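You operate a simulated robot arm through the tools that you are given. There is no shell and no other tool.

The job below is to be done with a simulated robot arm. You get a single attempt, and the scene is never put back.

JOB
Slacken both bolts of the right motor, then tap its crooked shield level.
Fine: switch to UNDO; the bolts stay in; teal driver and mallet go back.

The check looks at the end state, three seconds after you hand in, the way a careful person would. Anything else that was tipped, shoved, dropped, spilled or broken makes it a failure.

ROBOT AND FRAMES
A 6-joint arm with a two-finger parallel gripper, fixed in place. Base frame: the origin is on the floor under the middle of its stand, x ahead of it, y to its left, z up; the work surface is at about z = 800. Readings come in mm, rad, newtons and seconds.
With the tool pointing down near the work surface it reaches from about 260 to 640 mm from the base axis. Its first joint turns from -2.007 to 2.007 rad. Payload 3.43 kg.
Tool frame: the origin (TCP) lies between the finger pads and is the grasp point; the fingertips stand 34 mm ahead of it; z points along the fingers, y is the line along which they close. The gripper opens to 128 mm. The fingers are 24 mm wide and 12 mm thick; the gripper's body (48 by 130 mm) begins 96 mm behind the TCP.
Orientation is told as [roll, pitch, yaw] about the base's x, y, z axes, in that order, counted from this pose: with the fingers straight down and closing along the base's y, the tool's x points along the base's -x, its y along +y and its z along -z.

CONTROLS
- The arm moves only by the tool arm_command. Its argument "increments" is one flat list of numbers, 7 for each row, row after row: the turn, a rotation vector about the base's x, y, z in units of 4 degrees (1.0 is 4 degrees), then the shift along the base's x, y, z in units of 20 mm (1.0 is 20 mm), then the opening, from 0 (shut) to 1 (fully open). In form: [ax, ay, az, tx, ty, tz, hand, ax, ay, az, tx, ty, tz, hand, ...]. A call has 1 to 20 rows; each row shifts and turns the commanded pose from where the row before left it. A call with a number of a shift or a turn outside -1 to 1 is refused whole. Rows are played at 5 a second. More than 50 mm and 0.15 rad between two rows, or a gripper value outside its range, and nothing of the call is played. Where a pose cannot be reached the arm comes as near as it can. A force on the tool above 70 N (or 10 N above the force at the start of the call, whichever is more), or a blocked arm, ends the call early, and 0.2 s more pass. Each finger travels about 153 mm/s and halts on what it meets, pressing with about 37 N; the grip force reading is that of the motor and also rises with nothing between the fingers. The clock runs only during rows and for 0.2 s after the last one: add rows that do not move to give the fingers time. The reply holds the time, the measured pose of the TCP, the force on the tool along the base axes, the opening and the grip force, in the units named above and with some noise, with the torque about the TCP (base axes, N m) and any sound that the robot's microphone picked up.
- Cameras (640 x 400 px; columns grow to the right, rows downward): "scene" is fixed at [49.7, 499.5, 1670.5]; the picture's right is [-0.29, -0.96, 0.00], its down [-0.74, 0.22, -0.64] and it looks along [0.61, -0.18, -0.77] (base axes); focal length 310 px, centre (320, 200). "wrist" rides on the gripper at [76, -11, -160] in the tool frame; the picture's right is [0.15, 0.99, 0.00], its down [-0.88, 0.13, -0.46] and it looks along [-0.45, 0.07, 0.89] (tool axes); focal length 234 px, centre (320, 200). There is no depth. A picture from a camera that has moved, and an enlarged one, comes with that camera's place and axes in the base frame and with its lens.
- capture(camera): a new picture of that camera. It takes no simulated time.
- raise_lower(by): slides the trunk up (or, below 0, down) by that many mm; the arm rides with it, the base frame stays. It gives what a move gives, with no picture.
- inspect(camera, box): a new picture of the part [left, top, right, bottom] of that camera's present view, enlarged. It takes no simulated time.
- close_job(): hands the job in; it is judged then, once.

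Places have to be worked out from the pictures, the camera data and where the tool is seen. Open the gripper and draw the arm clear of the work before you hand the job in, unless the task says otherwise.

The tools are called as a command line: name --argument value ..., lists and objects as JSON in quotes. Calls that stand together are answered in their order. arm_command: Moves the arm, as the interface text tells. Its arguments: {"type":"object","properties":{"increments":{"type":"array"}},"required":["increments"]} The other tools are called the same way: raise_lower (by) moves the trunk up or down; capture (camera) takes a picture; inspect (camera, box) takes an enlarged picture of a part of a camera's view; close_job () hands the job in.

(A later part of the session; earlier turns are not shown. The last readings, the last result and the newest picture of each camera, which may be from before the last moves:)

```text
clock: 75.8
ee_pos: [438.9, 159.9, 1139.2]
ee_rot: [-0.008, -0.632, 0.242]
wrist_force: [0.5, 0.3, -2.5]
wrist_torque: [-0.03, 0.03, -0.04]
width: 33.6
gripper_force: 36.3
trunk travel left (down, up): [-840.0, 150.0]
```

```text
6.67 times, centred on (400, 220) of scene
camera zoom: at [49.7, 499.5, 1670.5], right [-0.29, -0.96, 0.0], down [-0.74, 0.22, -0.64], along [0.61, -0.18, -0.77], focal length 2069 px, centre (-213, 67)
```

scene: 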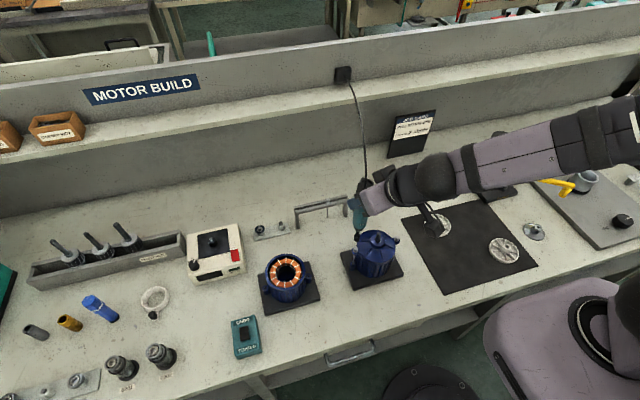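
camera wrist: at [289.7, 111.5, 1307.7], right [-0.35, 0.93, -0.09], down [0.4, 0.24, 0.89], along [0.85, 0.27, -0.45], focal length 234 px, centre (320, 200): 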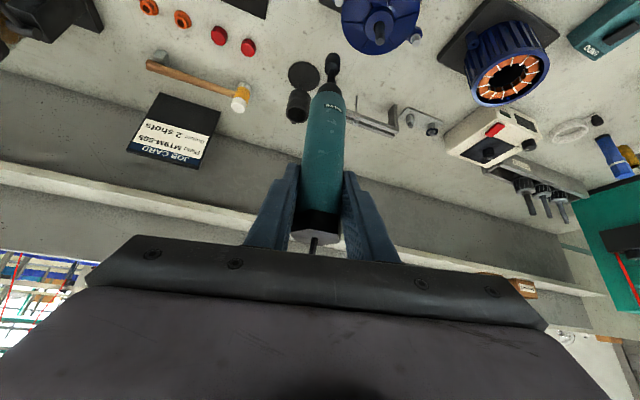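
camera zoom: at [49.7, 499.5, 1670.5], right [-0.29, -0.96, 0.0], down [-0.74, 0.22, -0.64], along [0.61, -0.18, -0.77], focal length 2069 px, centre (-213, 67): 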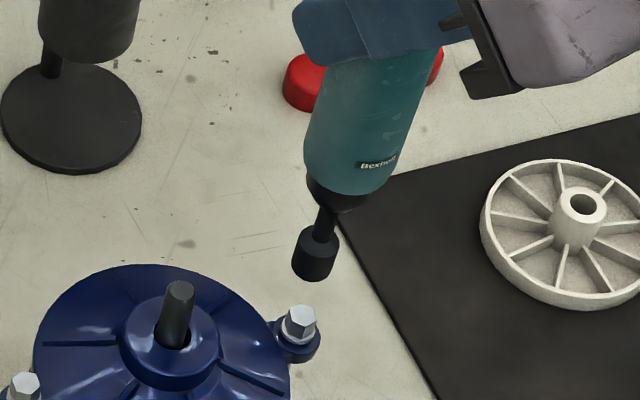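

Tip and bolt B are aligned to ~1–2 mm. Nudge −1.3 mm in y and descend 30 mm, stopping short of contact.

arm_command --increments '[0, 0, 0, -0.02, -0.06, -0.8, 0, 0, 0, 0, 0, 0, -0.7, 0]'

inspect --camera "wrist" --box '[290, 0, 370, 70]'

inspect --camera "scene" --box '[375, 210, 425, 255]'

```text
clock: 76.3
ee_pos: [438.6, 159.4, 1107.7]
ee_rot: [-0.007, -0.631, 0.243]
wrist_force: [-0.3, 0.8, -2.3]
wrist_torque: [0.0, -0.01, -0.04]
width: 33.8
gripper_force: 37.1
trunk travel left (down, up): [-840.0, 150.0]
```

```text
5.71 times, centred on (330, 35) of wrist
camera zoom: at [289.6, 111.1, 1192.4], right [-0.35, 0.93, -0.09], down [0.4, 0.24, 0.89], along [0.85, 0.27, -0.45], focal length 1338 px, centre (263, 1143)
```

zoom: 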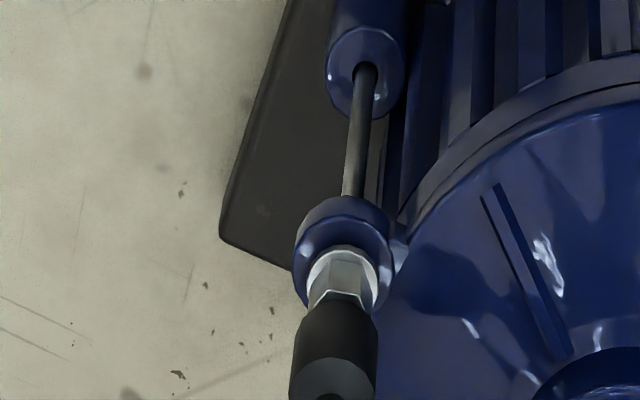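

```text
8.89 times, centred on (400, 232) of scene
camera zoom: at [49.7, 499.5, 1670.5], right [-0.29, -0.96, 0.0], down [-0.74, 0.22, -0.64], along [0.61, -0.18, -0.77], focal length 2759 px, centre (-391, -89)
```

zoom: 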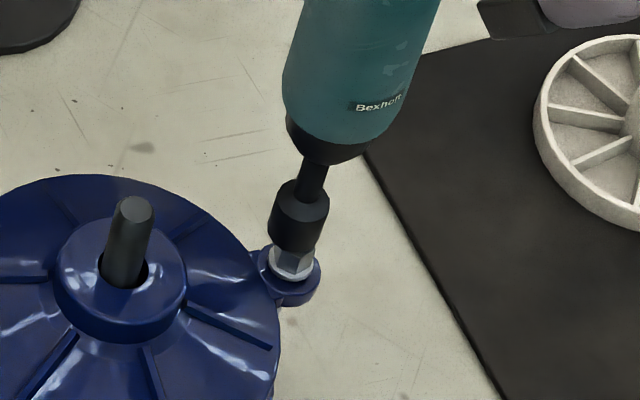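

Aligned over bolt B with ~8–12 mm to go. Descend in small steps until contact.

arm_command --increments '[0, 0, 0, 0, 0, -0.25, 0, 0, 0, 0, 0, 0, -0.1, 0]'

```text
clock: 77.0
ee_pos: [438.5, 159.1, 1105.7]
ee_rot: [-0.003, -0.643, 0.241]
wrist_force: [0.0, -1.1, 18.2]
wrist_torque: [-0.19, 0.16, 0.01]
width: 33.8
gripper_force: 37.3
trunk travel left (down, up): [-840.0, 150.0]
```

Contact at 18 N, with the TCP being pushed up — it may be turning already. Lift off and look at bolt B.

arm_command --increments '[0, 0, 0, 0, 0, 0.9, 0, 0, 0, 0, 0, 0, 0.9, 0]'

inspect --camera "scene" --box '[382, 225, 410, 265]'

inspect --camera "wrist" --box '[315, 10, 355, 60]'

```text
clock: 77.5
ee_pos: [437.5, 158.1, 1136.9]
ee_rot: [-0.007, -0.63, 0.242]
wrist_force: [1.3, -0.2, -2.4]
wrist_torque: [0.0, 0.01, -0.02]
width: 33.7
gripper_force: 36.9
trunk travel left (down, up): [-840.0, 150.0]
```

```text
10.00 times, centred on (396, 245) of scene
camera zoom: at [49.7, 499.5, 1670.5], right [-0.29, -0.96, 0.0], down [-0.74, 0.22, -0.64], along [0.61, -0.18, -0.77], focal length 3104 px, centre (-440, -250)
```

zoom: 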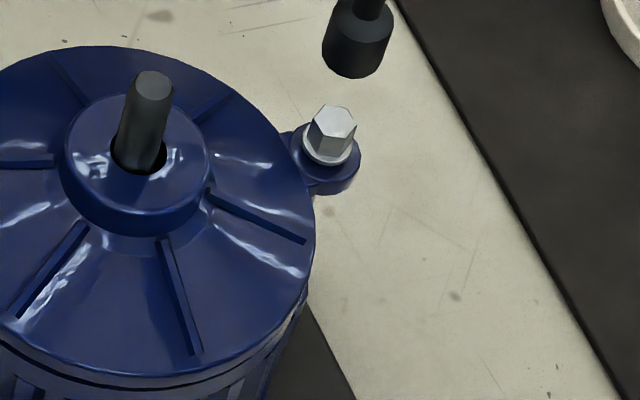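

```text
8.00 times, centred on (335, 35) of wrist
camera zoom: at [289.4, 111.2, 1221.3], right [-0.35, 0.93, -0.09], down [0.4, 0.24, 0.89], along [0.85, 0.27, -0.45], focal length 1873 px, centre (200, 1520)
```

zoom: 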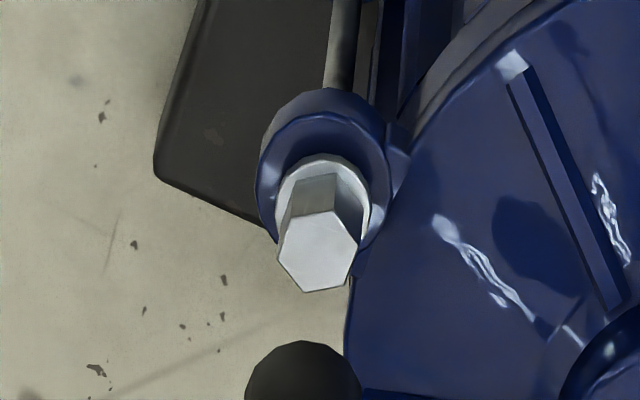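

Bolt B turned a little (hex rotated, ~1 mm up), but less than A. I'll press once more for slightly longer, ~0.8 s at similar force.

arm_command --increments '[0, 0, 0, 0.05, 0.05, -0.8, 0, 0, 0, 0, 0, 0, -0.75, 0, 0, 0, 0, 0, 0, -0.25, 0, 0, 0, 0, 0, 0, 0, 0, 0, 0, 0, 0, 0, 0, 0]'

inspect --camera "wrist" --box '[290, 0, 370, 70]'

```text
clock: 78.8
ee_pos: [438.3, 159.8, 1106.9]
ee_rot: [-0.004, -0.642, 0.242]
wrist_force: [-1.1, -1.2, 28.7]
wrist_torque: [-0.35, 0.13, 0.01]
width: 33.8
gripper_force: 37.5
trunk travel left (down, up): [-840.0, 150.0]
```

```text
5.71 times, centred on (330, 35) of wrist
camera zoom: at [289.1, 111.8, 1188.0], right [-0.35, 0.93, -0.09], down [0.39, 0.23, 0.89], along [0.85, 0.28, -0.44], focal length 1338 px, centre (263, 1143)
```

zoom: 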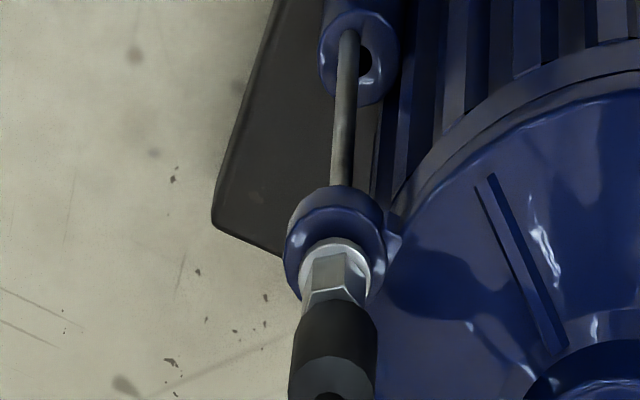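

Pressed at ~29 N. Lift off and compare bolt B again.

arm_command --increments '[0, 0, 0, 0, 0, 0.9, 0, 0, 0, 0, 0, 0, 0.9, 0]'

inspect --camera "scene" --box '[382, 225, 410, 265]'

inspect --camera "wrist" --box '[315, 10, 355, 60]'

inspect --camera "scene" --box '[342, 235, 370, 275]'

```text
clock: 79.3
ee_pos: [438.8, 159.0, 1136.5]
ee_rot: [-0.006, -0.626, 0.242]
wrist_force: [0.3, 0.1, -2.7]
wrist_torque: [-0.02, 0.01, 0.03]
width: 33.9
gripper_force: 37.0
trunk travel left (down, up): [-840.0, 150.0]
```

```text
10.00 times, centred on (396, 245) of scene
camera zoom: at [49.7, 499.5, 1670.5], right [-0.29, -0.96, 0.0], down [-0.74, 0.22, -0.64], along [0.61, -0.18, -0.77], focal length 3104 px, centre (-440, -250)
```

zoom: 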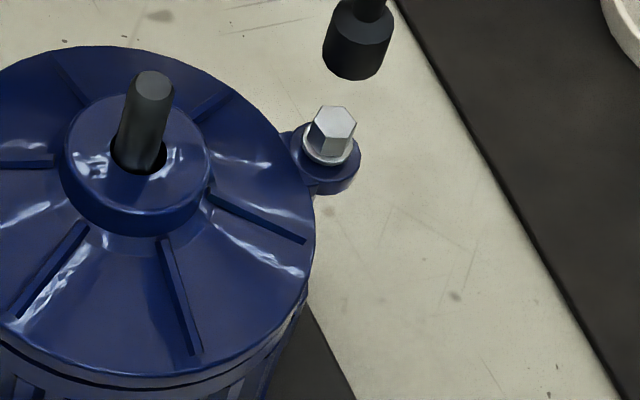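

```text
8.00 times, centred on (335, 35) of wrist
camera zoom: at [290.1, 111.4, 1220.6], right [-0.35, 0.93, -0.09], down [0.4, 0.24, 0.88], along [0.85, 0.27, -0.46], focal length 1873 px, centre (200, 1520)
```

zoom: 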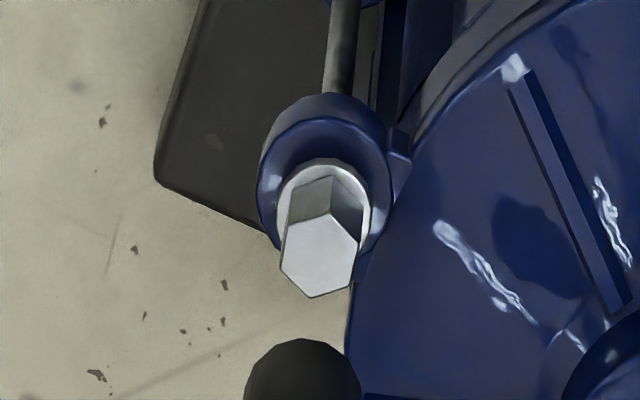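

```text
10.00 times, centred on (356, 255) of scene
camera zoom: at [49.7, 499.5, 1670.5], right [-0.29, -0.96, 0.0], down [-0.74, 0.22, -0.64], along [0.61, -0.18, -0.77], focal length 3104 px, centre (-40, -350)
```

zoom: 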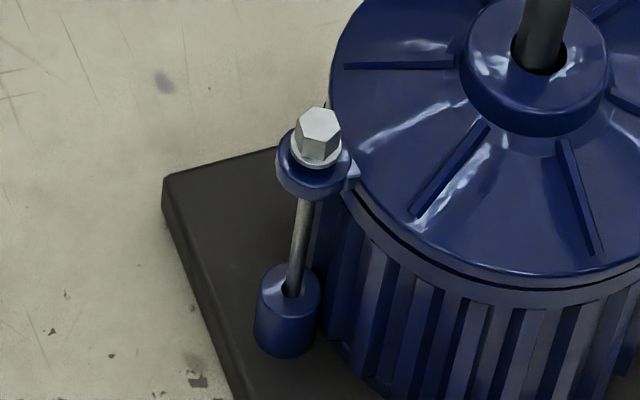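

Bolt B's hex orientation changed but its height hasn't clearly. I'll take the same 4× view as before contact for a direct comparison.

inspect --camera "wrist" --box '[280, 0, 400, 100]'

inspect --camera "scene" --box '[350, 225, 410, 265]'

```text
4.00 times, centred on (340, 50) of wrist
camera zoom: at [290.1, 111.4, 1220.6], right [-0.35, 0.93, -0.09], down [0.4, 0.24, 0.88], along [0.85, 0.27, -0.46], focal length 937 px, centre (240, 800)
```

zoom: 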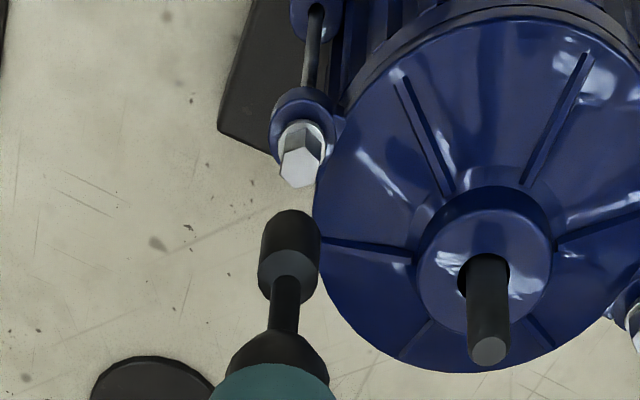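

```text
10.00 times, centred on (380, 245) of scene
camera zoom: at [49.7, 499.5, 1670.5], right [-0.29, -0.96, 0.0], down [-0.74, 0.22, -0.64], along [0.61, -0.18, -0.77], focal length 3104 px, centre (-280, -250)
```

zoom: 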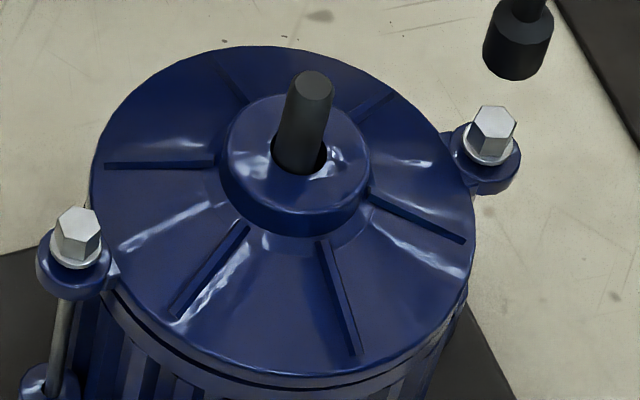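

Relative to A's effective contact, my B contact was about 4–5 mm too far in +x (the two cameras share nearly the same elevation, hiding that). Shift to TCP (435,157.5), matching A's good offset, and descend to just above the bolt to compare.

arm_command --increments '[0, 0, 0, -0.19, -0.075, 0, 0, 0, 0, 0, 0, 0, -0.7, 0, 0, 0, 0, 0, 0, -0.7, 0]'

inspect --camera "wrist" --box '[290, 0, 370, 70]'

inspect --camera "scene" --box '[375, 210, 425, 255]'

```text
clock: 80.2
ee_pos: [435.5, 158.3, 1108.6]
ee_rot: [-0.007, -0.632, 0.244]
wrist_force: [-0.3, 0.2, -3.1]
wrist_torque: [0.0, 0.02, 0.0]
width: 33.8
gripper_force: 36.9
trunk travel left (down, up): [-840.0, 150.0]
```

```text
5.71 times, centred on (330, 35) of wrist
camera zoom: at [286.7, 110.5, 1193.1], right [-0.35, 0.93, -0.09], down [0.4, 0.24, 0.89], along [0.85, 0.27, -0.45], focal length 1338 px, centre (263, 1143)
```

zoom: 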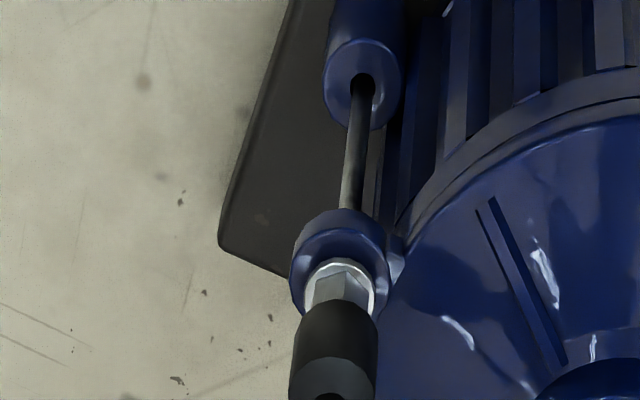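

```text
8.89 times, centred on (400, 232) of scene
camera zoom: at [49.7, 499.5, 1670.5], right [-0.29, -0.96, 0.0], down [-0.74, 0.22, -0.64], along [0.61, -0.18, -0.77], focal length 2759 px, centre (-391, -89)
```

zoom: 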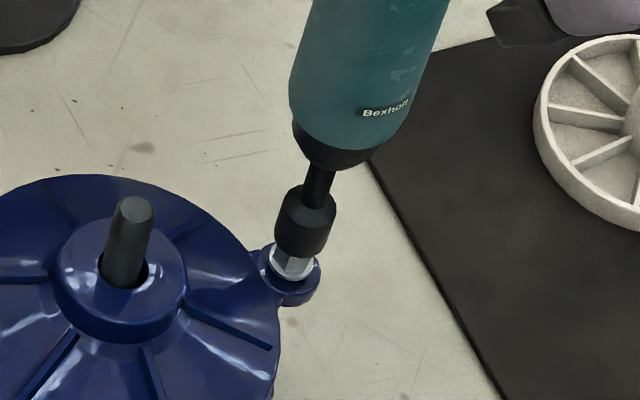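

Now nearly concentric; the tip is ~1 mm toward −y. Nudge +1.2 mm in y and press down for about a second.

arm_command --increments '[0, 0, 0, 0, 0.06, -0.1, 0, 0, 0, 0, 0, 0, -0.2, 0, 0, 0, 0, 0, 0, -0.1, 0, 0, 0, 0, 0, 0, 0, 0]'

inspect --camera "wrist" --box '[290, 0, 370, 70]'

inspect --camera "scene" --box '[375, 210, 425, 255]'

```text
clock: 81.2
ee_pos: [436.5, 159.2, 1107.8]
ee_rot: [-0.001, -0.648, 0.243]
wrist_force: [-0.1, -3.3, 32.2]
wrist_torque: [-0.64, -0.02, -0.01]
width: 34.1
gripper_force: 37.0
trunk travel left (down, up): [-840.0, 150.0]
```

```text
5.71 times, centred on (330, 35) of wrist
camera zoom: at [285.9, 111.2, 1189.4], right [-0.35, 0.93, -0.09], down [0.38, 0.23, 0.89], along [0.85, 0.28, -0.44], focal length 1338 px, centre (263, 1143)
```

zoom: 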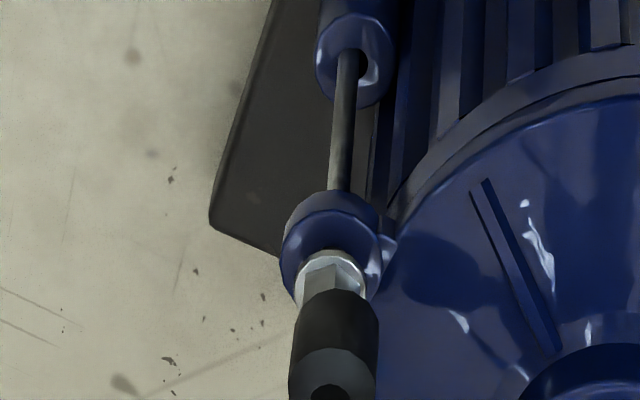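

```text
8.89 times, centred on (400, 232) of scene
camera zoom: at [49.7, 499.5, 1670.5], right [-0.29, -0.96, 0.0], down [-0.74, 0.22, -0.64], along [0.61, -0.18, -0.77], focal length 2759 px, centre (-391, -89)
```

zoom: 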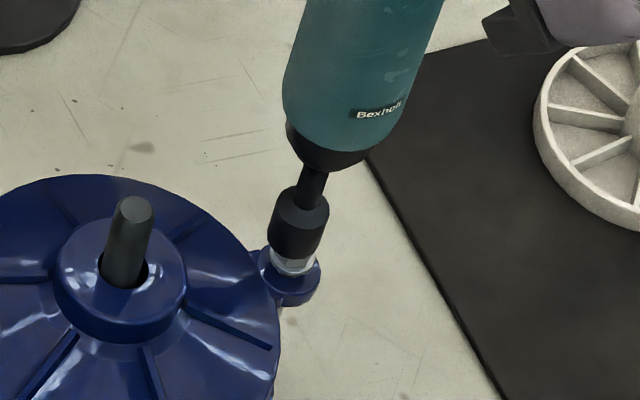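

Pressed at 32 N. Lift off and check bolt B's height.

arm_command --increments '[0, 0, 0, 0, 0, 0.9, 0, 0, 0, 0, 0, 0, 0.9, 0]'

inspect --camera "scene" --box '[350, 225, 410, 265]'

inspect --camera "wrist" --box '[280, 0, 400, 100]'

```text
clock: 81.8
ee_pos: [434.0, 159.3, 1137.6]
ee_rot: [-0.009, -0.626, 0.242]
wrist_force: [0.5, 0.5, -3.0]
wrist_torque: [0.0, 0.03, -0.03]
width: 33.7
gripper_force: 37.1
trunk travel left (down, up): [-840.0, 150.0]
```

```text
10.00 times, centred on (380, 245) of scene
camera zoom: at [49.7, 499.5, 1670.5], right [-0.29, -0.96, 0.0], down [-0.74, 0.22, -0.64], along [0.61, -0.18, -0.77], focal length 3104 px, centre (-280, -250)
```

zoom: 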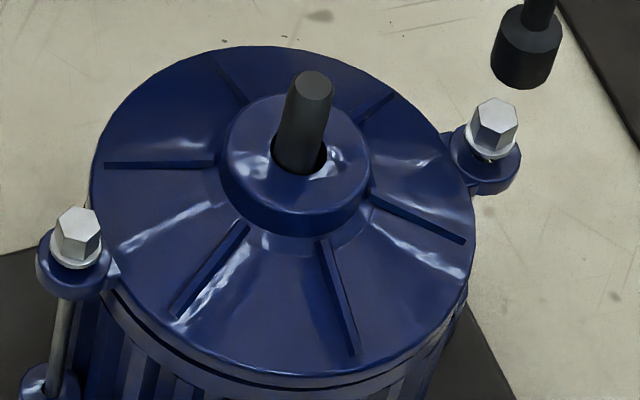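

```text
4.00 times, centred on (340, 50) of wrist
camera zoom: at [286.7, 111.2, 1220.7], right [-0.35, 0.93, -0.09], down [0.4, 0.24, 0.88], along [0.85, 0.27, -0.46], focal length 937 px, centre (240, 800)
```

zoom: 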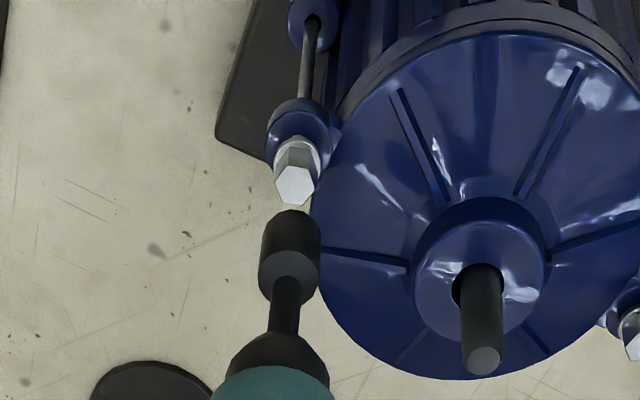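

Bolt B has now risen ~4 mm too, with its flange visibly clear of the ear; both bolts are slack and still in. Return the driver: move back above its stand at z≈1150.

arm_command --increments '[0, 0, 0, 0, 0, 0.62, 0, 0, 0, 0, 0.9225, 0, 0, 0, 0, 0, 0, 0.9225, 0, 0, 0, 0, 0, 0, 0.9225, 0, 0, 0, 0, 0, 0, 0.9225, 0, 0, 0, 0, 0, 0, 0.9225, 0, 0, 0, 0, 0, 0, 0.9225, 0, 0, 0, 0, 0, 0, 0.9225, 0, 0, 0, 0, 0, 0, 0.9225, 0, 0, 0, 0, 0, 0, 0.9225, 0, 0, 0, 0, 0, 0, 0.9225, 0, 0, 0, 0, 0, 0, 0.9225, 0, 0, 0, 0, 0, 0, 0.9225, 0, 0, 0, 0, 0, 0, 0, 0, 0, 0]'

inspect --camera "wrist" --box '[270, 0, 390, 120]'

inspect --camera "scene" --box '[340, 140, 400, 220]'

```text
clock: 84.8
ee_pos: [656.2, 159.2, 1151.1]
ee_rot: [-0.007, -0.633, 0.243]
wrist_force: [-0.2, 0.8, -2.3]
wrist_torque: [-0.01, -0.01, 0.0]
width: 33.7
gripper_force: 37.1
trunk travel left (down, up): [-840.0, 150.0]
```

```text
3.33 times, centred on (330, 60) of wrist
camera zoom: at [507.4, 112.0, 1234.1], right [-0.35, 0.93, -0.09], down [0.4, 0.24, 0.89], along [0.85, 0.27, -0.45], focal length 781 px, centre (287, 667)
```

zoom: 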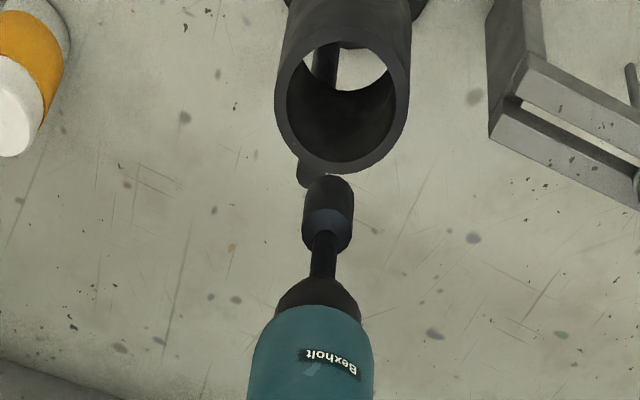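

```text
5.00 times, centred on (370, 180) of scene
camera zoom: at [49.7, 499.5, 1670.5], right [-0.29, -0.96, 0.0], down [-0.74, 0.22, -0.64], along [0.61, -0.18, -0.77], focal length 1552 px, centre (70, 300)
```

zoom: 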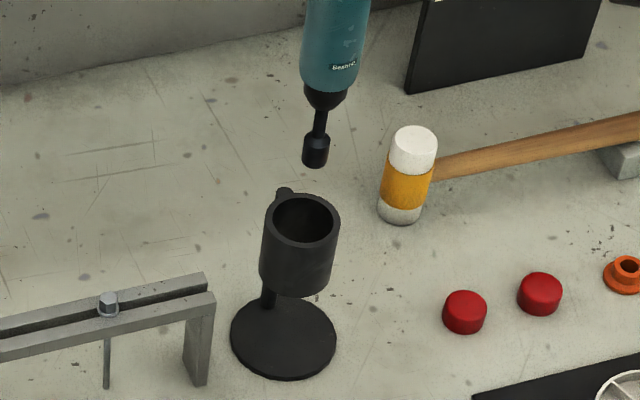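

The driver sits in the grip as it did after lifting. Align to the recorded pick pose (655.4,158.9) and descend to just above the tube rim, then check.

arm_command --increments '[0, 0, 0, -0.04, -0.015, -0.7, 0, 0, 0, 0, 0, 0, -0.7, 0, 0, 0, 0, 0, 0, -0.5, 0]'

inspect --camera "wrist" --box '[270, 0, 390, 120]'

inspect --camera "scene" --box '[340, 140, 400, 220]'

```text
clock: 85.5
ee_pos: [656.4, 158.6, 1112.5]
ee_rot: [-0.008, -0.632, 0.242]
wrist_force: [-0.6, 0.1, -2.0]
wrist_torque: [0.01, 0.0, 0.0]
width: 33.5
gripper_force: 36.8
trunk travel left (down, up): [-840.0, 150.0]
```

```text
3.33 times, centred on (330, 60) of wrist
camera zoom: at [506.8, 111.7, 1195.6], right [-0.35, 0.93, -0.09], down [0.4, 0.24, 0.89], along [0.85, 0.27, -0.45], focal length 781 px, centre (287, 667)
```

zoom: 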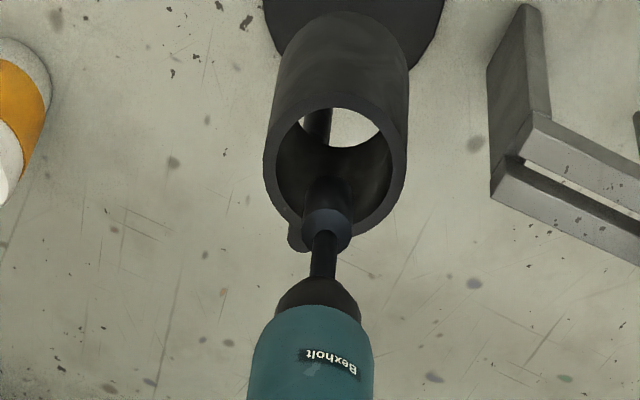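

```text
5.00 times, centred on (370, 180) of scene
camera zoom: at [49.7, 499.5, 1670.5], right [-0.29, -0.96, 0.0], down [-0.74, 0.22, -0.64], along [0.61, -0.18, -0.77], focal length 1552 px, centre (70, 300)
```

zoom: 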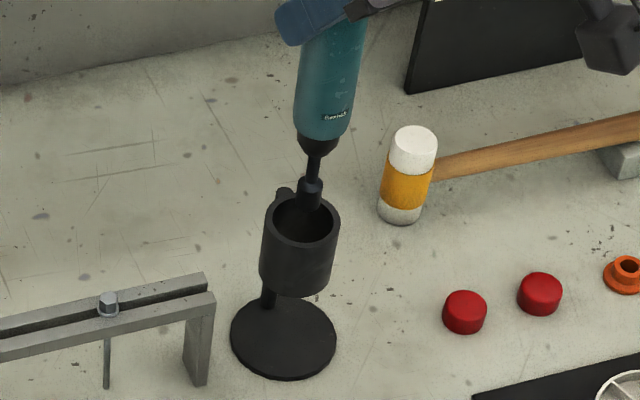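

The socket is entering the tube. Continue down 40 mm and check before the teal body enters the rim.

arm_command --increments '[0, 0, 0, -0.03, 0, -0.7, 0, 0, 0, 0, 0, 0, -0.7, 0, 0, 0, 0, 0, 0, -0.6, 0]'

inspect --camera "wrist" --box '[270, 20, 390, 140]'

inspect --camera "scene" --box '[340, 140, 400, 220]'

```text
clock: 86.3
ee_pos: [655.3, 161.0, 1071.1]
ee_rot: [-0.006, -0.63, 0.245]
wrist_force: [0.6, -0.5, -3.0]
wrist_torque: [-0.03, 0.02, -0.01]
width: 33.8
gripper_force: 37.2
trunk travel left (down, up): [-840.0, 150.0]
```

```text
3.33 times, centred on (330, 80) of wrist
camera zoom: at [506.3, 112.0, 1155.6], right [-0.35, 0.93, -0.09], down [0.4, 0.24, 0.89], along [0.85, 0.27, -0.45], focal length 781 px, centre (287, 600)
```

zoom: 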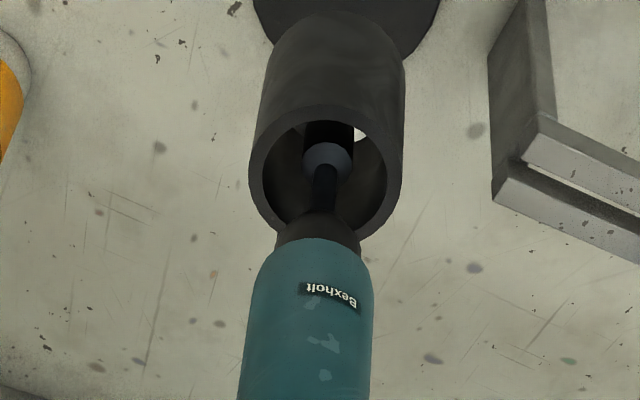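

```text
5.00 times, centred on (370, 180) of scene
camera zoom: at [49.7, 499.5, 1670.5], right [-0.29, -0.96, 0.0], down [-0.74, 0.22, -0.64], along [0.61, -0.18, -0.77], focal length 1552 px, centre (70, 300)
```

zoom: 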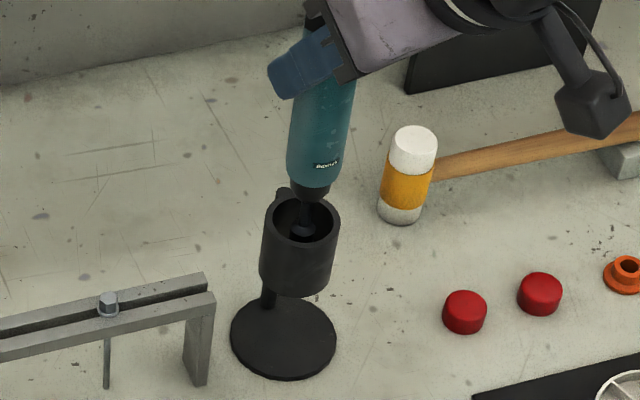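

Let me take a stationary reading to see the true position, since single readings carry about 1 mm of noise.

arm_command --increments '[0, 0, 0, 0, 0, 0, 0]'

arm_command --increments '[0, 0, 0, 0, 0, 0, 0]'

arm_command --increments '[0, 0, 0, 0, 0, 0, 0]'

```text
clock: 86.8
ee_pos: [654.3, 160.2, 1071.9]
ee_rot: [-0.006, -0.633, 0.242]
wrist_force: [-0.1, 0.8, -3.4]
wrist_torque: [0.0, -0.03, 0.01]
width: 33.8
gripper_force: 37.3
trunk travel left (down, up): [-840.0, 150.0]
```

```text
clock: 87.2
ee_pos: [654.9, 159.4, 1071.9]
ee_rot: [-0.008, -0.632, 0.242]
wrist_force: [0.0, 0.4, -2.8]
wrist_torque: [0.02, 0.01, -0.01]
width: 33.9
gripper_force: 38.0
trunk travel left (down, up): [-840.0, 150.0]
```

```text
clock: 87.5
ee_pos: [654.6, 160.0, 1071.8]
ee_rot: [-0.008, -0.634, 0.242]
wrist_force: [-0.4, 0.2, -2.1]
wrist_torque: [0.01, 0.05, 0.0]
width: 33.7
gripper_force: 37.2
trunk travel left (down, up): [-840.0, 150.0]
```

Mean position is (654.7,159.9) vs. the pick pose ≈(655.8,159.1). Correct by (+1,−0.7) and lower the body into the tube in moderate steps.

arm_command --increments '[0, 0, 0, 0.05, -0.035, -0.2, 0, 0, 0, 0, 0, 0, -0.4, 0, 0, 0, 0, 0, 0, -0.4, 0, 0, 0, 0, 0, 0, -0.4, 0]'

inspect --camera "wrist" --box '[270, 40, 390, 160]'

inspect --camera "scene" --box '[340, 140, 400, 220]'

```text
clock: 88.5
ee_pos: [656.1, 158.5, 1043.6]
ee_rot: [-0.007, -0.631, 0.242]
wrist_force: [0.0, -0.7, -3.2]
wrist_torque: [0.0, 0.01, 0.01]
width: 33.9
gripper_force: 37.3
trunk travel left (down, up): [-840.0, 150.0]
```

```text
3.33 times, centred on (330, 100) of wrist
camera zoom: at [507.4, 110.4, 1127.3], right [-0.35, 0.93, -0.09], down [0.4, 0.24, 0.89], along [0.85, 0.27, -0.45], focal length 781 px, centre (287, 533)
```

zoom: 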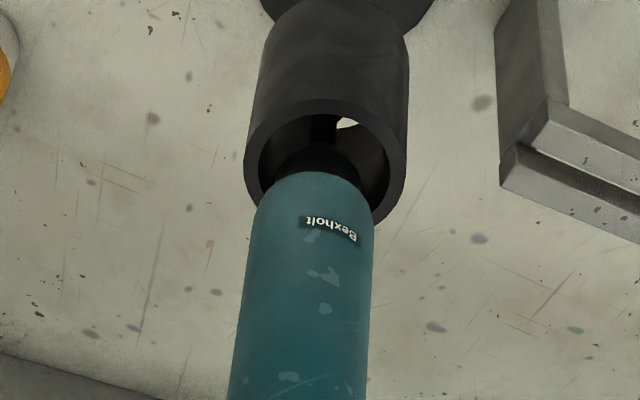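

```text
5.00 times, centred on (370, 180) of scene
camera zoom: at [49.7, 499.5, 1670.5], right [-0.29, -0.96, 0.0], down [-0.74, 0.22, -0.64], along [0.61, -0.18, -0.77], focal length 1552 px, centre (70, 300)
```

zoom: 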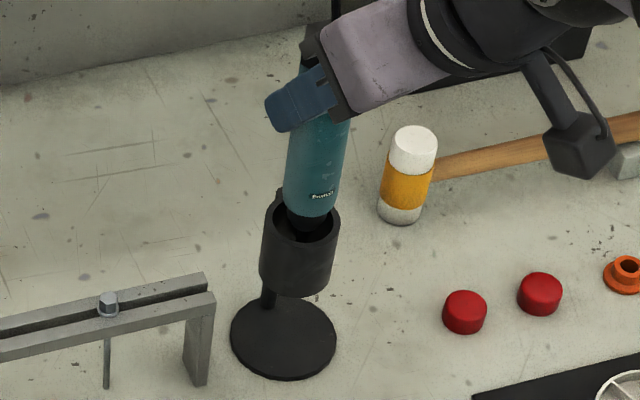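

The driver is parallel to the tube, but might be a few mm off-centre toward −y. Zoom in closer to measure before going further.

inspect --camera "scene" --box '[352, 165, 382, 205]'

inspect --camera "wrist" --box '[295, 60, 355, 120]'

```text
10.00 times, centred on (367, 185) of scene
camera zoom: at [49.7, 499.5, 1670.5], right [-0.29, -0.96, 0.0], down [-0.74, 0.22, -0.64], along [0.61, -0.18, -0.77], focal length 3104 px, centre (-150, 350)
```

zoom: 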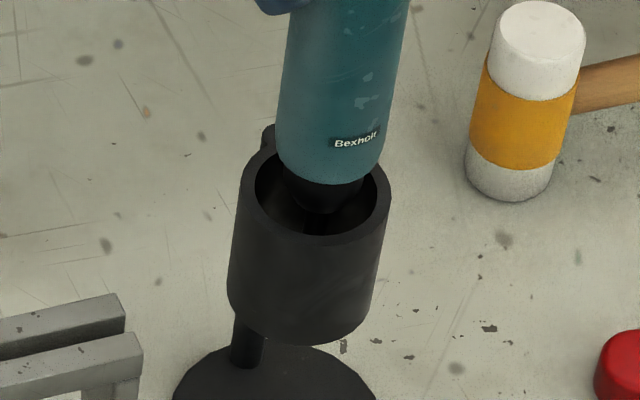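

```text
6.67 times, centred on (325, 90) of wrist
camera zoom: at [507.4, 110.4, 1127.3], right [-0.35, 0.93, -0.09], down [0.4, 0.24, 0.89], along [0.85, 0.27, -0.45], focal length 1561 px, centre (287, 933)
```

zoom: 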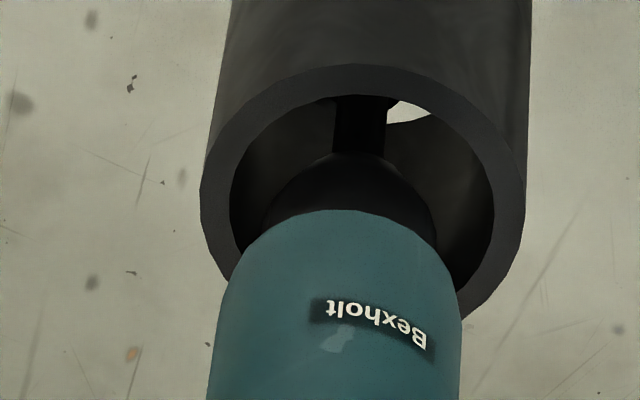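

It's about 2 mm off toward −y, within the ~2.8 mm clearance but close. Shift +1.7 mm in y, then lower slowly with force checks.

arm_command --increments '[0, 0, 0, 0, 0.085, 0, 0, 0, 0, 0, 0, 0, -0.25, 0, 0, 0, 0, 0, 0, -0.25, 0, 0, 0, 0, 0, 0, -0.25, 0]'

inspect --camera "scene" --box '[352, 165, 382, 205]'

inspect --camera "wrist" --box '[285, 60, 355, 130]'

```text
clock: 89.5
ee_pos: [657.0, 159.4, 1028.6]
ee_rot: [-0.006, -0.631, 0.243]
wrist_force: [0.4, 0.3, -3.3]
wrist_torque: [-0.05, 0.04, -0.03]
width: 33.9
gripper_force: 36.6
trunk travel left (down, up): [-840.0, 150.0]
```

```text
10.00 times, centred on (367, 185) of scene
camera zoom: at [49.7, 499.5, 1670.5], right [-0.29, -0.96, 0.0], down [-0.74, 0.22, -0.64], along [0.61, -0.18, -0.77], focal length 3104 px, centre (-150, 350)
```

zoom: 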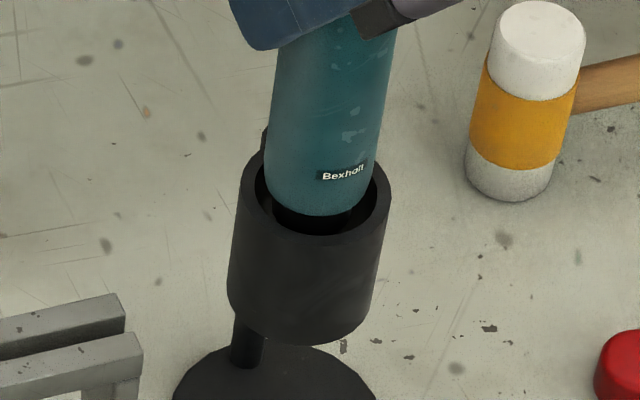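

```text
5.71 times, centred on (320, 95) of wrist
camera zoom: at [507.6, 112.5, 1112.6], right [-0.35, 0.93, -0.09], down [0.4, 0.24, 0.89], along [0.85, 0.27, -0.45], focal length 1338 px, centre (320, 800)
```

zoom: 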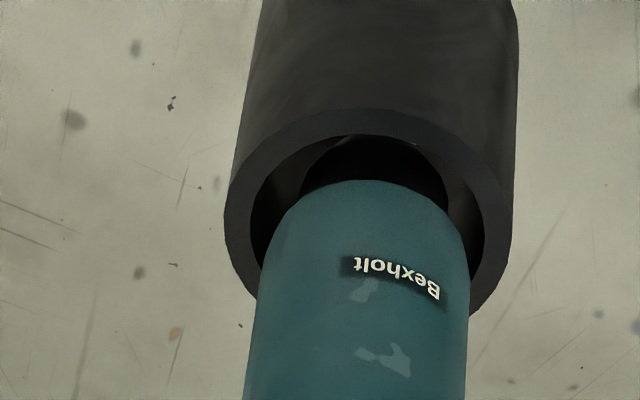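

The body is now inside the rim with even gaps. Continue down to near the stored height.

arm_command --increments '[0, 0, 0, 0, 0, -0.35, 0, 0, 0, 0, 0, 0, -0.35, 0, 0, 0, 0, 0, 0, -0.35, 0, 0, 0, 0, 0, 0, -0.35, 0, 0, 0, 0, 0, 0, -0.35, 0, 0, 0, 0, 0, 0, -0.35, 0]'

inspect --camera "scene" --box '[340, 150, 400, 220]'

```text
clock: 91.0
ee_pos: [655.9, 160.4, 987.0]
ee_rot: [-0.007, -0.631, 0.243]
wrist_force: [0.1, 0.6, -2.6]
wrist_torque: [-0.01, 0.03, -0.01]
width: 33.9
gripper_force: 36.6
trunk travel left (down, up): [-840.0, 150.0]
```

```text
5.71 times, centred on (370, 185) of scene
camera zoom: at [49.7, 499.5, 1670.5], right [-0.29, -0.96, 0.0], down [-0.74, 0.22, -0.64], along [0.61, -0.18, -0.77], focal length 1774 px, centre (34, 286)
```

zoom: 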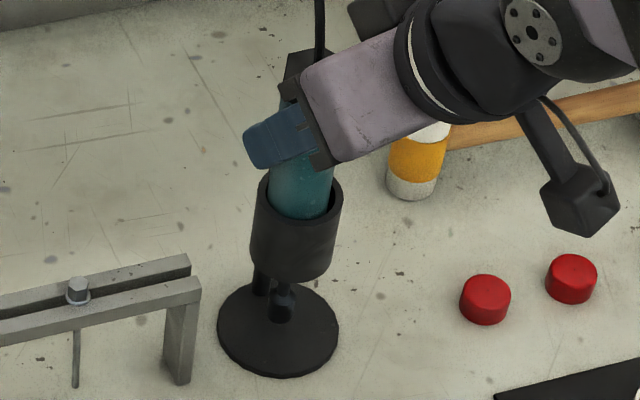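

No contact yet at z=987. Lower the remaining ~11 mm in small steps, watching for contact.

arm_command --increments '[0, 0, 0, 0, 0, -0.25, 0, 0, 0, 0, 0, 0, -0.15, 0]'

```text
clock: 91.5
ee_pos: [655.9, 159.8, 979.5]
ee_rot: [-0.007, -0.629, 0.244]
wrist_force: [0.3, -1.6, -2.3]
wrist_torque: [-0.03, 0.0, -0.02]
width: 33.9
gripper_force: 37.4
trunk travel left (down, up): [-840.0, 150.0]
```

arm_command --increments '[0, 0, 0, 0, 0, -0.1, 0, 0, 0, 0, 0, 0, -0.05, 0]'

```text
clock: 92.2
ee_pos: [656.5, 159.5, 976.2]
ee_rot: [-0.007, -0.631, 0.244]
wrist_force: [0.6, 0.1, -3.2]
wrist_torque: [0.01, 0.01, 0.02]
width: 33.8
gripper_force: 37.1
trunk travel left (down, up): [-840.0, 150.0]
```

At the original height but the weight is still carried by the gripper, so the driver slid up slightly in the grip. Go lower 1 mm at a time until it rests.

arm_command --increments '[0, 0, 0, 0, 0, -0.05, 0, 0, 0, 0, 0, 0, -0.05, 0]'

inspect --camera "scene" --box '[340, 150, 400, 220]'

capture --camera "wrist"

```text
clock: 92.8
ee_pos: [655.9, 160.5, 975.3]
ee_rot: [-0.008, -0.633, 0.242]
wrist_force: [-2.4, -0.2, 1.9]
wrist_torque: [-0.04, 0.26, 0.01]
width: 33.7
gripper_force: 37.5
trunk travel left (down, up): [-840.0, 150.0]
```

```text
5.71 times, centred on (370, 185) of scene
camera zoom: at [49.7, 499.5, 1670.5], right [-0.29, -0.96, 0.0], down [-0.74, 0.22, -0.64], along [0.61, -0.18, -0.77], focal length 1774 px, centre (34, 286)
```

zoom: 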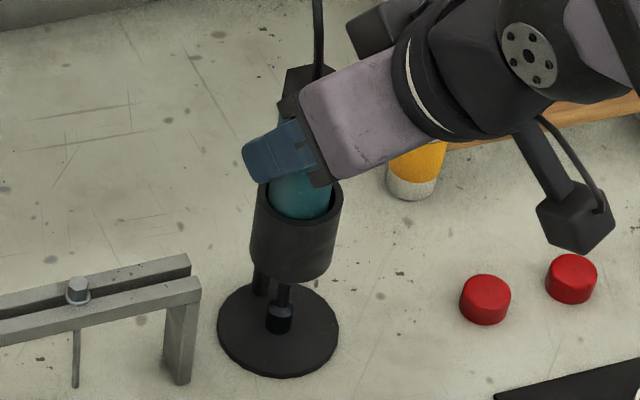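

```text
taken
camera wrist: at [507.0, 112.2, 1058.7], right [-0.35, 0.93, -0.09], down [0.39, 0.24, 0.89], along [0.85, 0.27, -0.45], focal length 234 px, centre (320, 200)
```

wrist: 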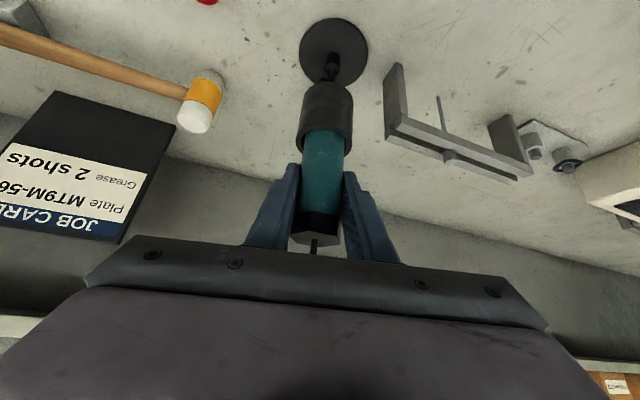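

It now rests on its seat (load gone to +1.9 N). Open the gripper and check that the driver stays put.

arm_command --increments '[0, 0, 0, 0, 0, 0, 0.4, 0, 0, 0, 0, 0, 0, 0.8, 0, 0, 0, 0, 0, 0, 1, 0, 0, 0, 0, 0, 0, 1]'

capture --camera "wrist"

inspect --camera "scene" --box '[340, 150, 400, 220]'

```text
clock: 93.8
ee_pos: [655.8, 160.5, 974.3]
ee_rot: [-0.007, -0.633, 0.243]
wrist_force: [-0.1, 0.4, -0.1]
wrist_torque: [0.06, 0.0, 0.04]
width: 128.2
gripper_force: 0.1
trunk travel left (down, up): [-840.0, 150.0]
```

```text
taken
camera wrist: at [507.2, 112.2, 1057.9], right [-0.35, 0.93, -0.09], down [0.4, 0.24, 0.89], along [0.85, 0.27, -0.45], focal length 234 px, centre (320, 200)
```

wrist: 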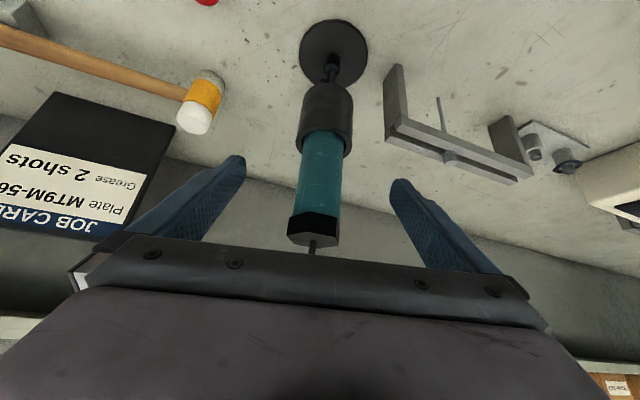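

```text
5.71 times, centred on (370, 185) of scene
camera zoom: at [49.7, 499.5, 1670.5], right [-0.29, -0.96, 0.0], down [-0.74, 0.22, -0.64], along [0.61, -0.18, -0.77], focal length 1774 px, centre (34, 286)
```

zoom: 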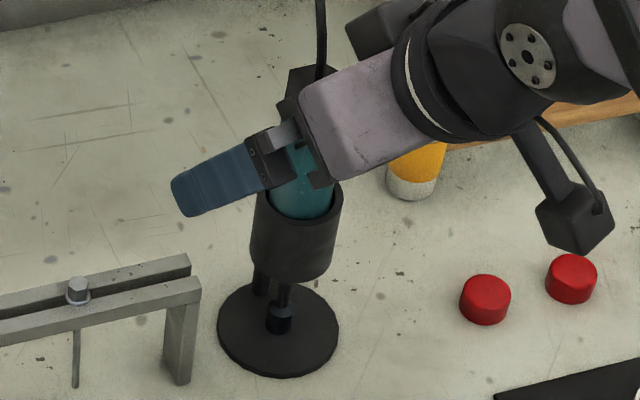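

The driver stands upright in its holder again. Back the open gripper away along the tool axis.

arm_command --increments '[0, 0, 0, -0.475, -0.11, 0.675, 1, 0, 0, 0, -0.475, -0.11, 0.675, 1, 0, 0, 0, -0.475, -0.11, 0.675, 1, 0, 0, 0, -0.475, -0.11, 0.675, 1, 0, 0, 0, -0.475, -0.11, 0.675, 1, 0, 0, 0, -0.475, -0.11, 0.675, 1]'

capture --camera "scene"

inspect --camera "scene" --box '[335, 145, 405, 225]'

```text
clock: 95.2
ee_pos: [598.6, 147.0, 1055.1]
ee_rot: [-0.006, -0.633, 0.242]
wrist_force: [-0.5, 0.3, -0.2]
wrist_torque: [0.01, -0.02, 0.0]
width: 128.0
gripper_force: 0.1
trunk travel left (down, up): [-840.0, 150.0]
```

```text
taken
```

scene: 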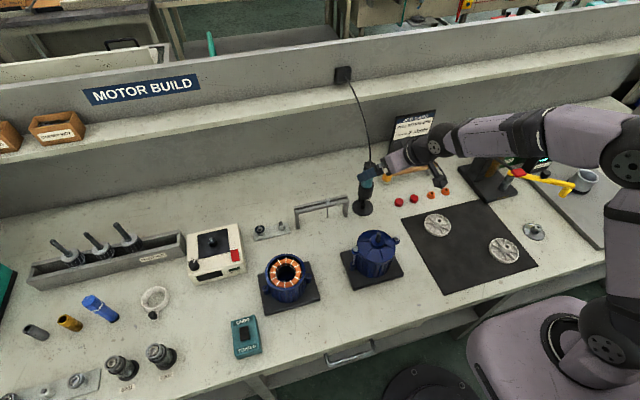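

```text
5.00 times, centred on (370, 185) of scene
camera zoom: at [49.7, 499.5, 1670.5], right [-0.29, -0.96, 0.0], down [-0.74, 0.22, -0.64], along [0.61, -0.18, -0.77], focal length 1552 px, centre (70, 275)
```

zoom: 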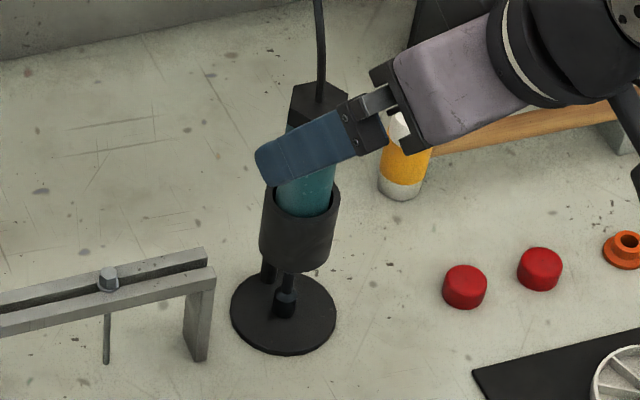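

Clear. Now close the fingers to ~30 mm opening first (so they don't sweep past the driver), then move sideways toward the mallet while zeroing the yaw.

arm_command --increments '[0, 0, 0, -0.3, 0, 0, 0.24, 0, 0, 0, -0.3, 0, 0, 0.24, 0, 0, 0, 0, 0, 0, 0.24, 0, 0, -0.348, 0, -0.86, 0, 0.24, 0, 0, -0.348, 0, -0.86, 0, 0.24, 0, 0, -0.348, 0, -0.86, 0, 0.24, 0, 0, -0.348, 0, -0.86, 0, 0.24, 0, 0, -0.348, 0, -0.86, 0, 0.24, 0, 0, -0.348, 0, -0.86, 0, 0.24, 0, 0, -0.348, 0, -0.86, 0, 0.24, 0, 0, -0.348, 0, -0.86, 0, 0.24, 0, 0, -0.348, 0, -0.86, 0, 0.24, 0, 0, -0.348, 0, -0.86, 0, 0.24]'

capture --camera "wrist"

```text
clock: 98.0
ee_pos: [586.8, -25.0, 1055.3]
ee_rot: [-0.005, -0.632, -0.001]
wrist_force: [0.8, -0.5, 0.1]
wrist_torque: [0.03, -0.01, 0.0]
width: 30.5
gripper_force: 0.0
trunk travel left (down, up): [-840.0, 150.0]
```

```text
taken
camera wrist: at [431.0, -36.1, 1138.8], right [-0.11, 0.99, -0.09], down [0.44, 0.13, 0.89], along [0.89, 0.06, -0.45], focal length 234 px, centre (320, 200)
```

wrist: 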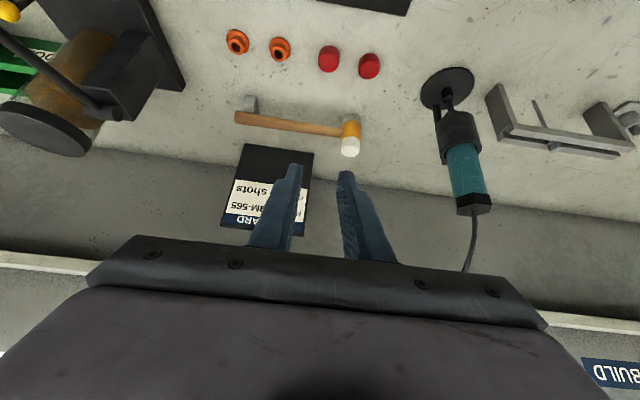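

The mallet is in good view. Zoom for measuring it.

inspect --camera "wrist" --box '[225, 85, 375, 175]'

inspect --camera "scene" --box '[375, 150, 445, 190]'

```text
4.27 times, centred on (300, 130) of wrist
camera zoom: at [431.0, -36.1, 1138.8], right [-0.11, 0.99, -0.09], down [0.44, 0.13, 0.89], along [0.89, 0.06, -0.45], focal length 999 px, centre (405, 499)
```

zoom: 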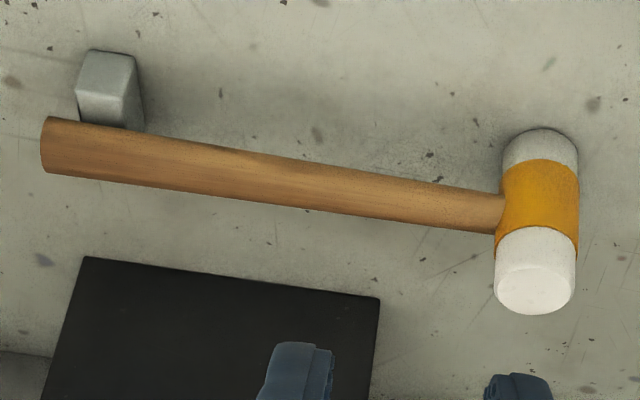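

```text
9.14 times, centred on (410, 170) of scene
camera zoom: at [49.7, 499.5, 1670.5], right [-0.29, -0.96, 0.0], down [-0.74, 0.22, -0.64], along [0.61, -0.18, -0.77], focal length 2838 px, centre (-503, 474)
```

zoom: 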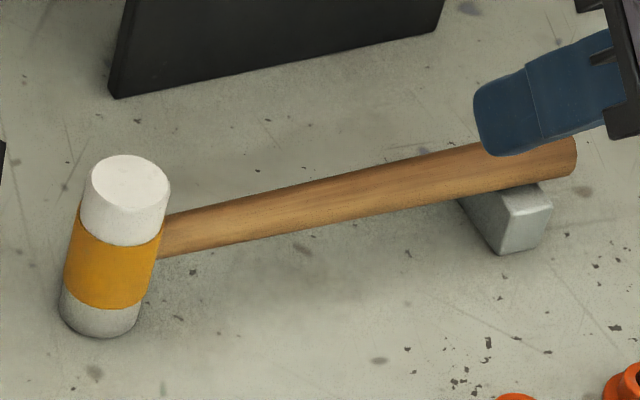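

Mallet: head axis ≈(746,28.5), z 800–879; handle axis roughly along y at x≈746, z≈838.5 and 16–23 mm thick. I'll spin the gripper 90° about its own axis so that the fingers close across the handle.

arm_command --increments '[-0.59, 0, 0.807, 0, 0, 0, 0.24, -0.59, 0, 0.807, 0, 0, 0, 0.24, -0.59, 0, 0.807, 0, 0, 0, 0.24, -0.59, 0, 0.807, 0, 0, 0, 0.24, -0.59, 0, 0.807, 0, 0, 0, 0.24, -0.59, 0, 0.807, 0, 0, 0, 0.24, -0.59, 0, 0.807, 0, 0, 0, 0.24, -0.59, 0, 0.807, 0, 0, 0, 0.24, -0.59, 0, 0.807, 0, 0, 0, 0.24, -0.59, 0, 0.807, 0, 0, 0, 0.24, -0.59, 0, 0.807, 0, 0, 0, 0.24, -0.59, 0, 0.807, 0, 0, 0, 0.24, -0.59, 0, 0.807, 0, 0, 0, 0.24, -0.59, 0, 0.807, 0, 0, 0, 0.24, -0.59, 0, 0.807, 0, 0, 0, 0.24, -0.59, 0, 0.807, 0, 0, 0, 0.24, -0.59, 0, 0.807, 0, 0, 0, 0.24, -0.59, 0, 0.807, 0, 0, 0, 0.24, -0.59, 0, 0.807, 0, 0, 0, 0.24, -0.59, 0, 0.807, 0, 0, 0, 0.24]'

arm_command --increments '[-0.59, 0, 0.807, 0, 0, 0, 0.24, -0.59, 0, 0.807, 0, 0, 0, 0.24, -0.295, 0, 0.4, 0, 0, 0, 0.24, 0, -0.95, 0, 0.4, 0, 0, 0.24]'

capture --camera "wrist"

```text
clock: 102.2
ee_pos: [586.5, -26.4, 1054.7]
ee_rot: [-0.63, -0.104, 1.431]
wrist_force: [0.5, -0.5, 0.5]
wrist_torque: [0.06, 0.01, 0.0]
width: 30.7
gripper_force: 0.1
trunk travel left (down, up): [-840.0, 150.0]
```

```text
clock: 103.2
ee_pos: [594.9, -25.7, 1056.4]
ee_rot: [-0.706, -0.001, 1.57]
wrist_force: [0.7, -0.4, 0.3]
wrist_torque: [-0.01, 0.03, 0.0]
width: 30.6
gripper_force: 0.1
trunk travel left (down, up): [-840.0, 150.0]
```

```text
taken
camera wrist: at [499.5, -101.6, 1183.9], right [-0.75, -0.15, -0.64], down [-0.39, 0.88, 0.26], along [0.53, 0.45, -0.72], focal length 234 px, centre (320, 200)
```

wrist: 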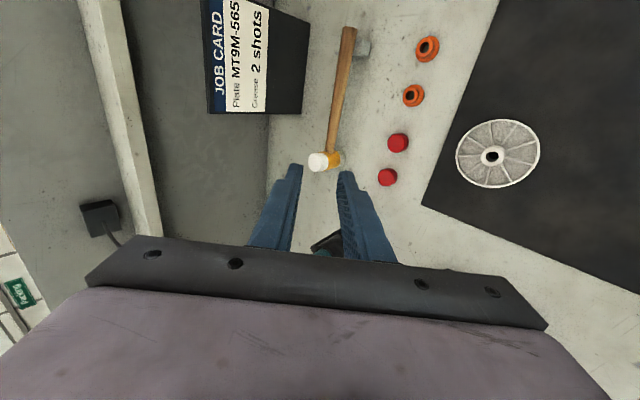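

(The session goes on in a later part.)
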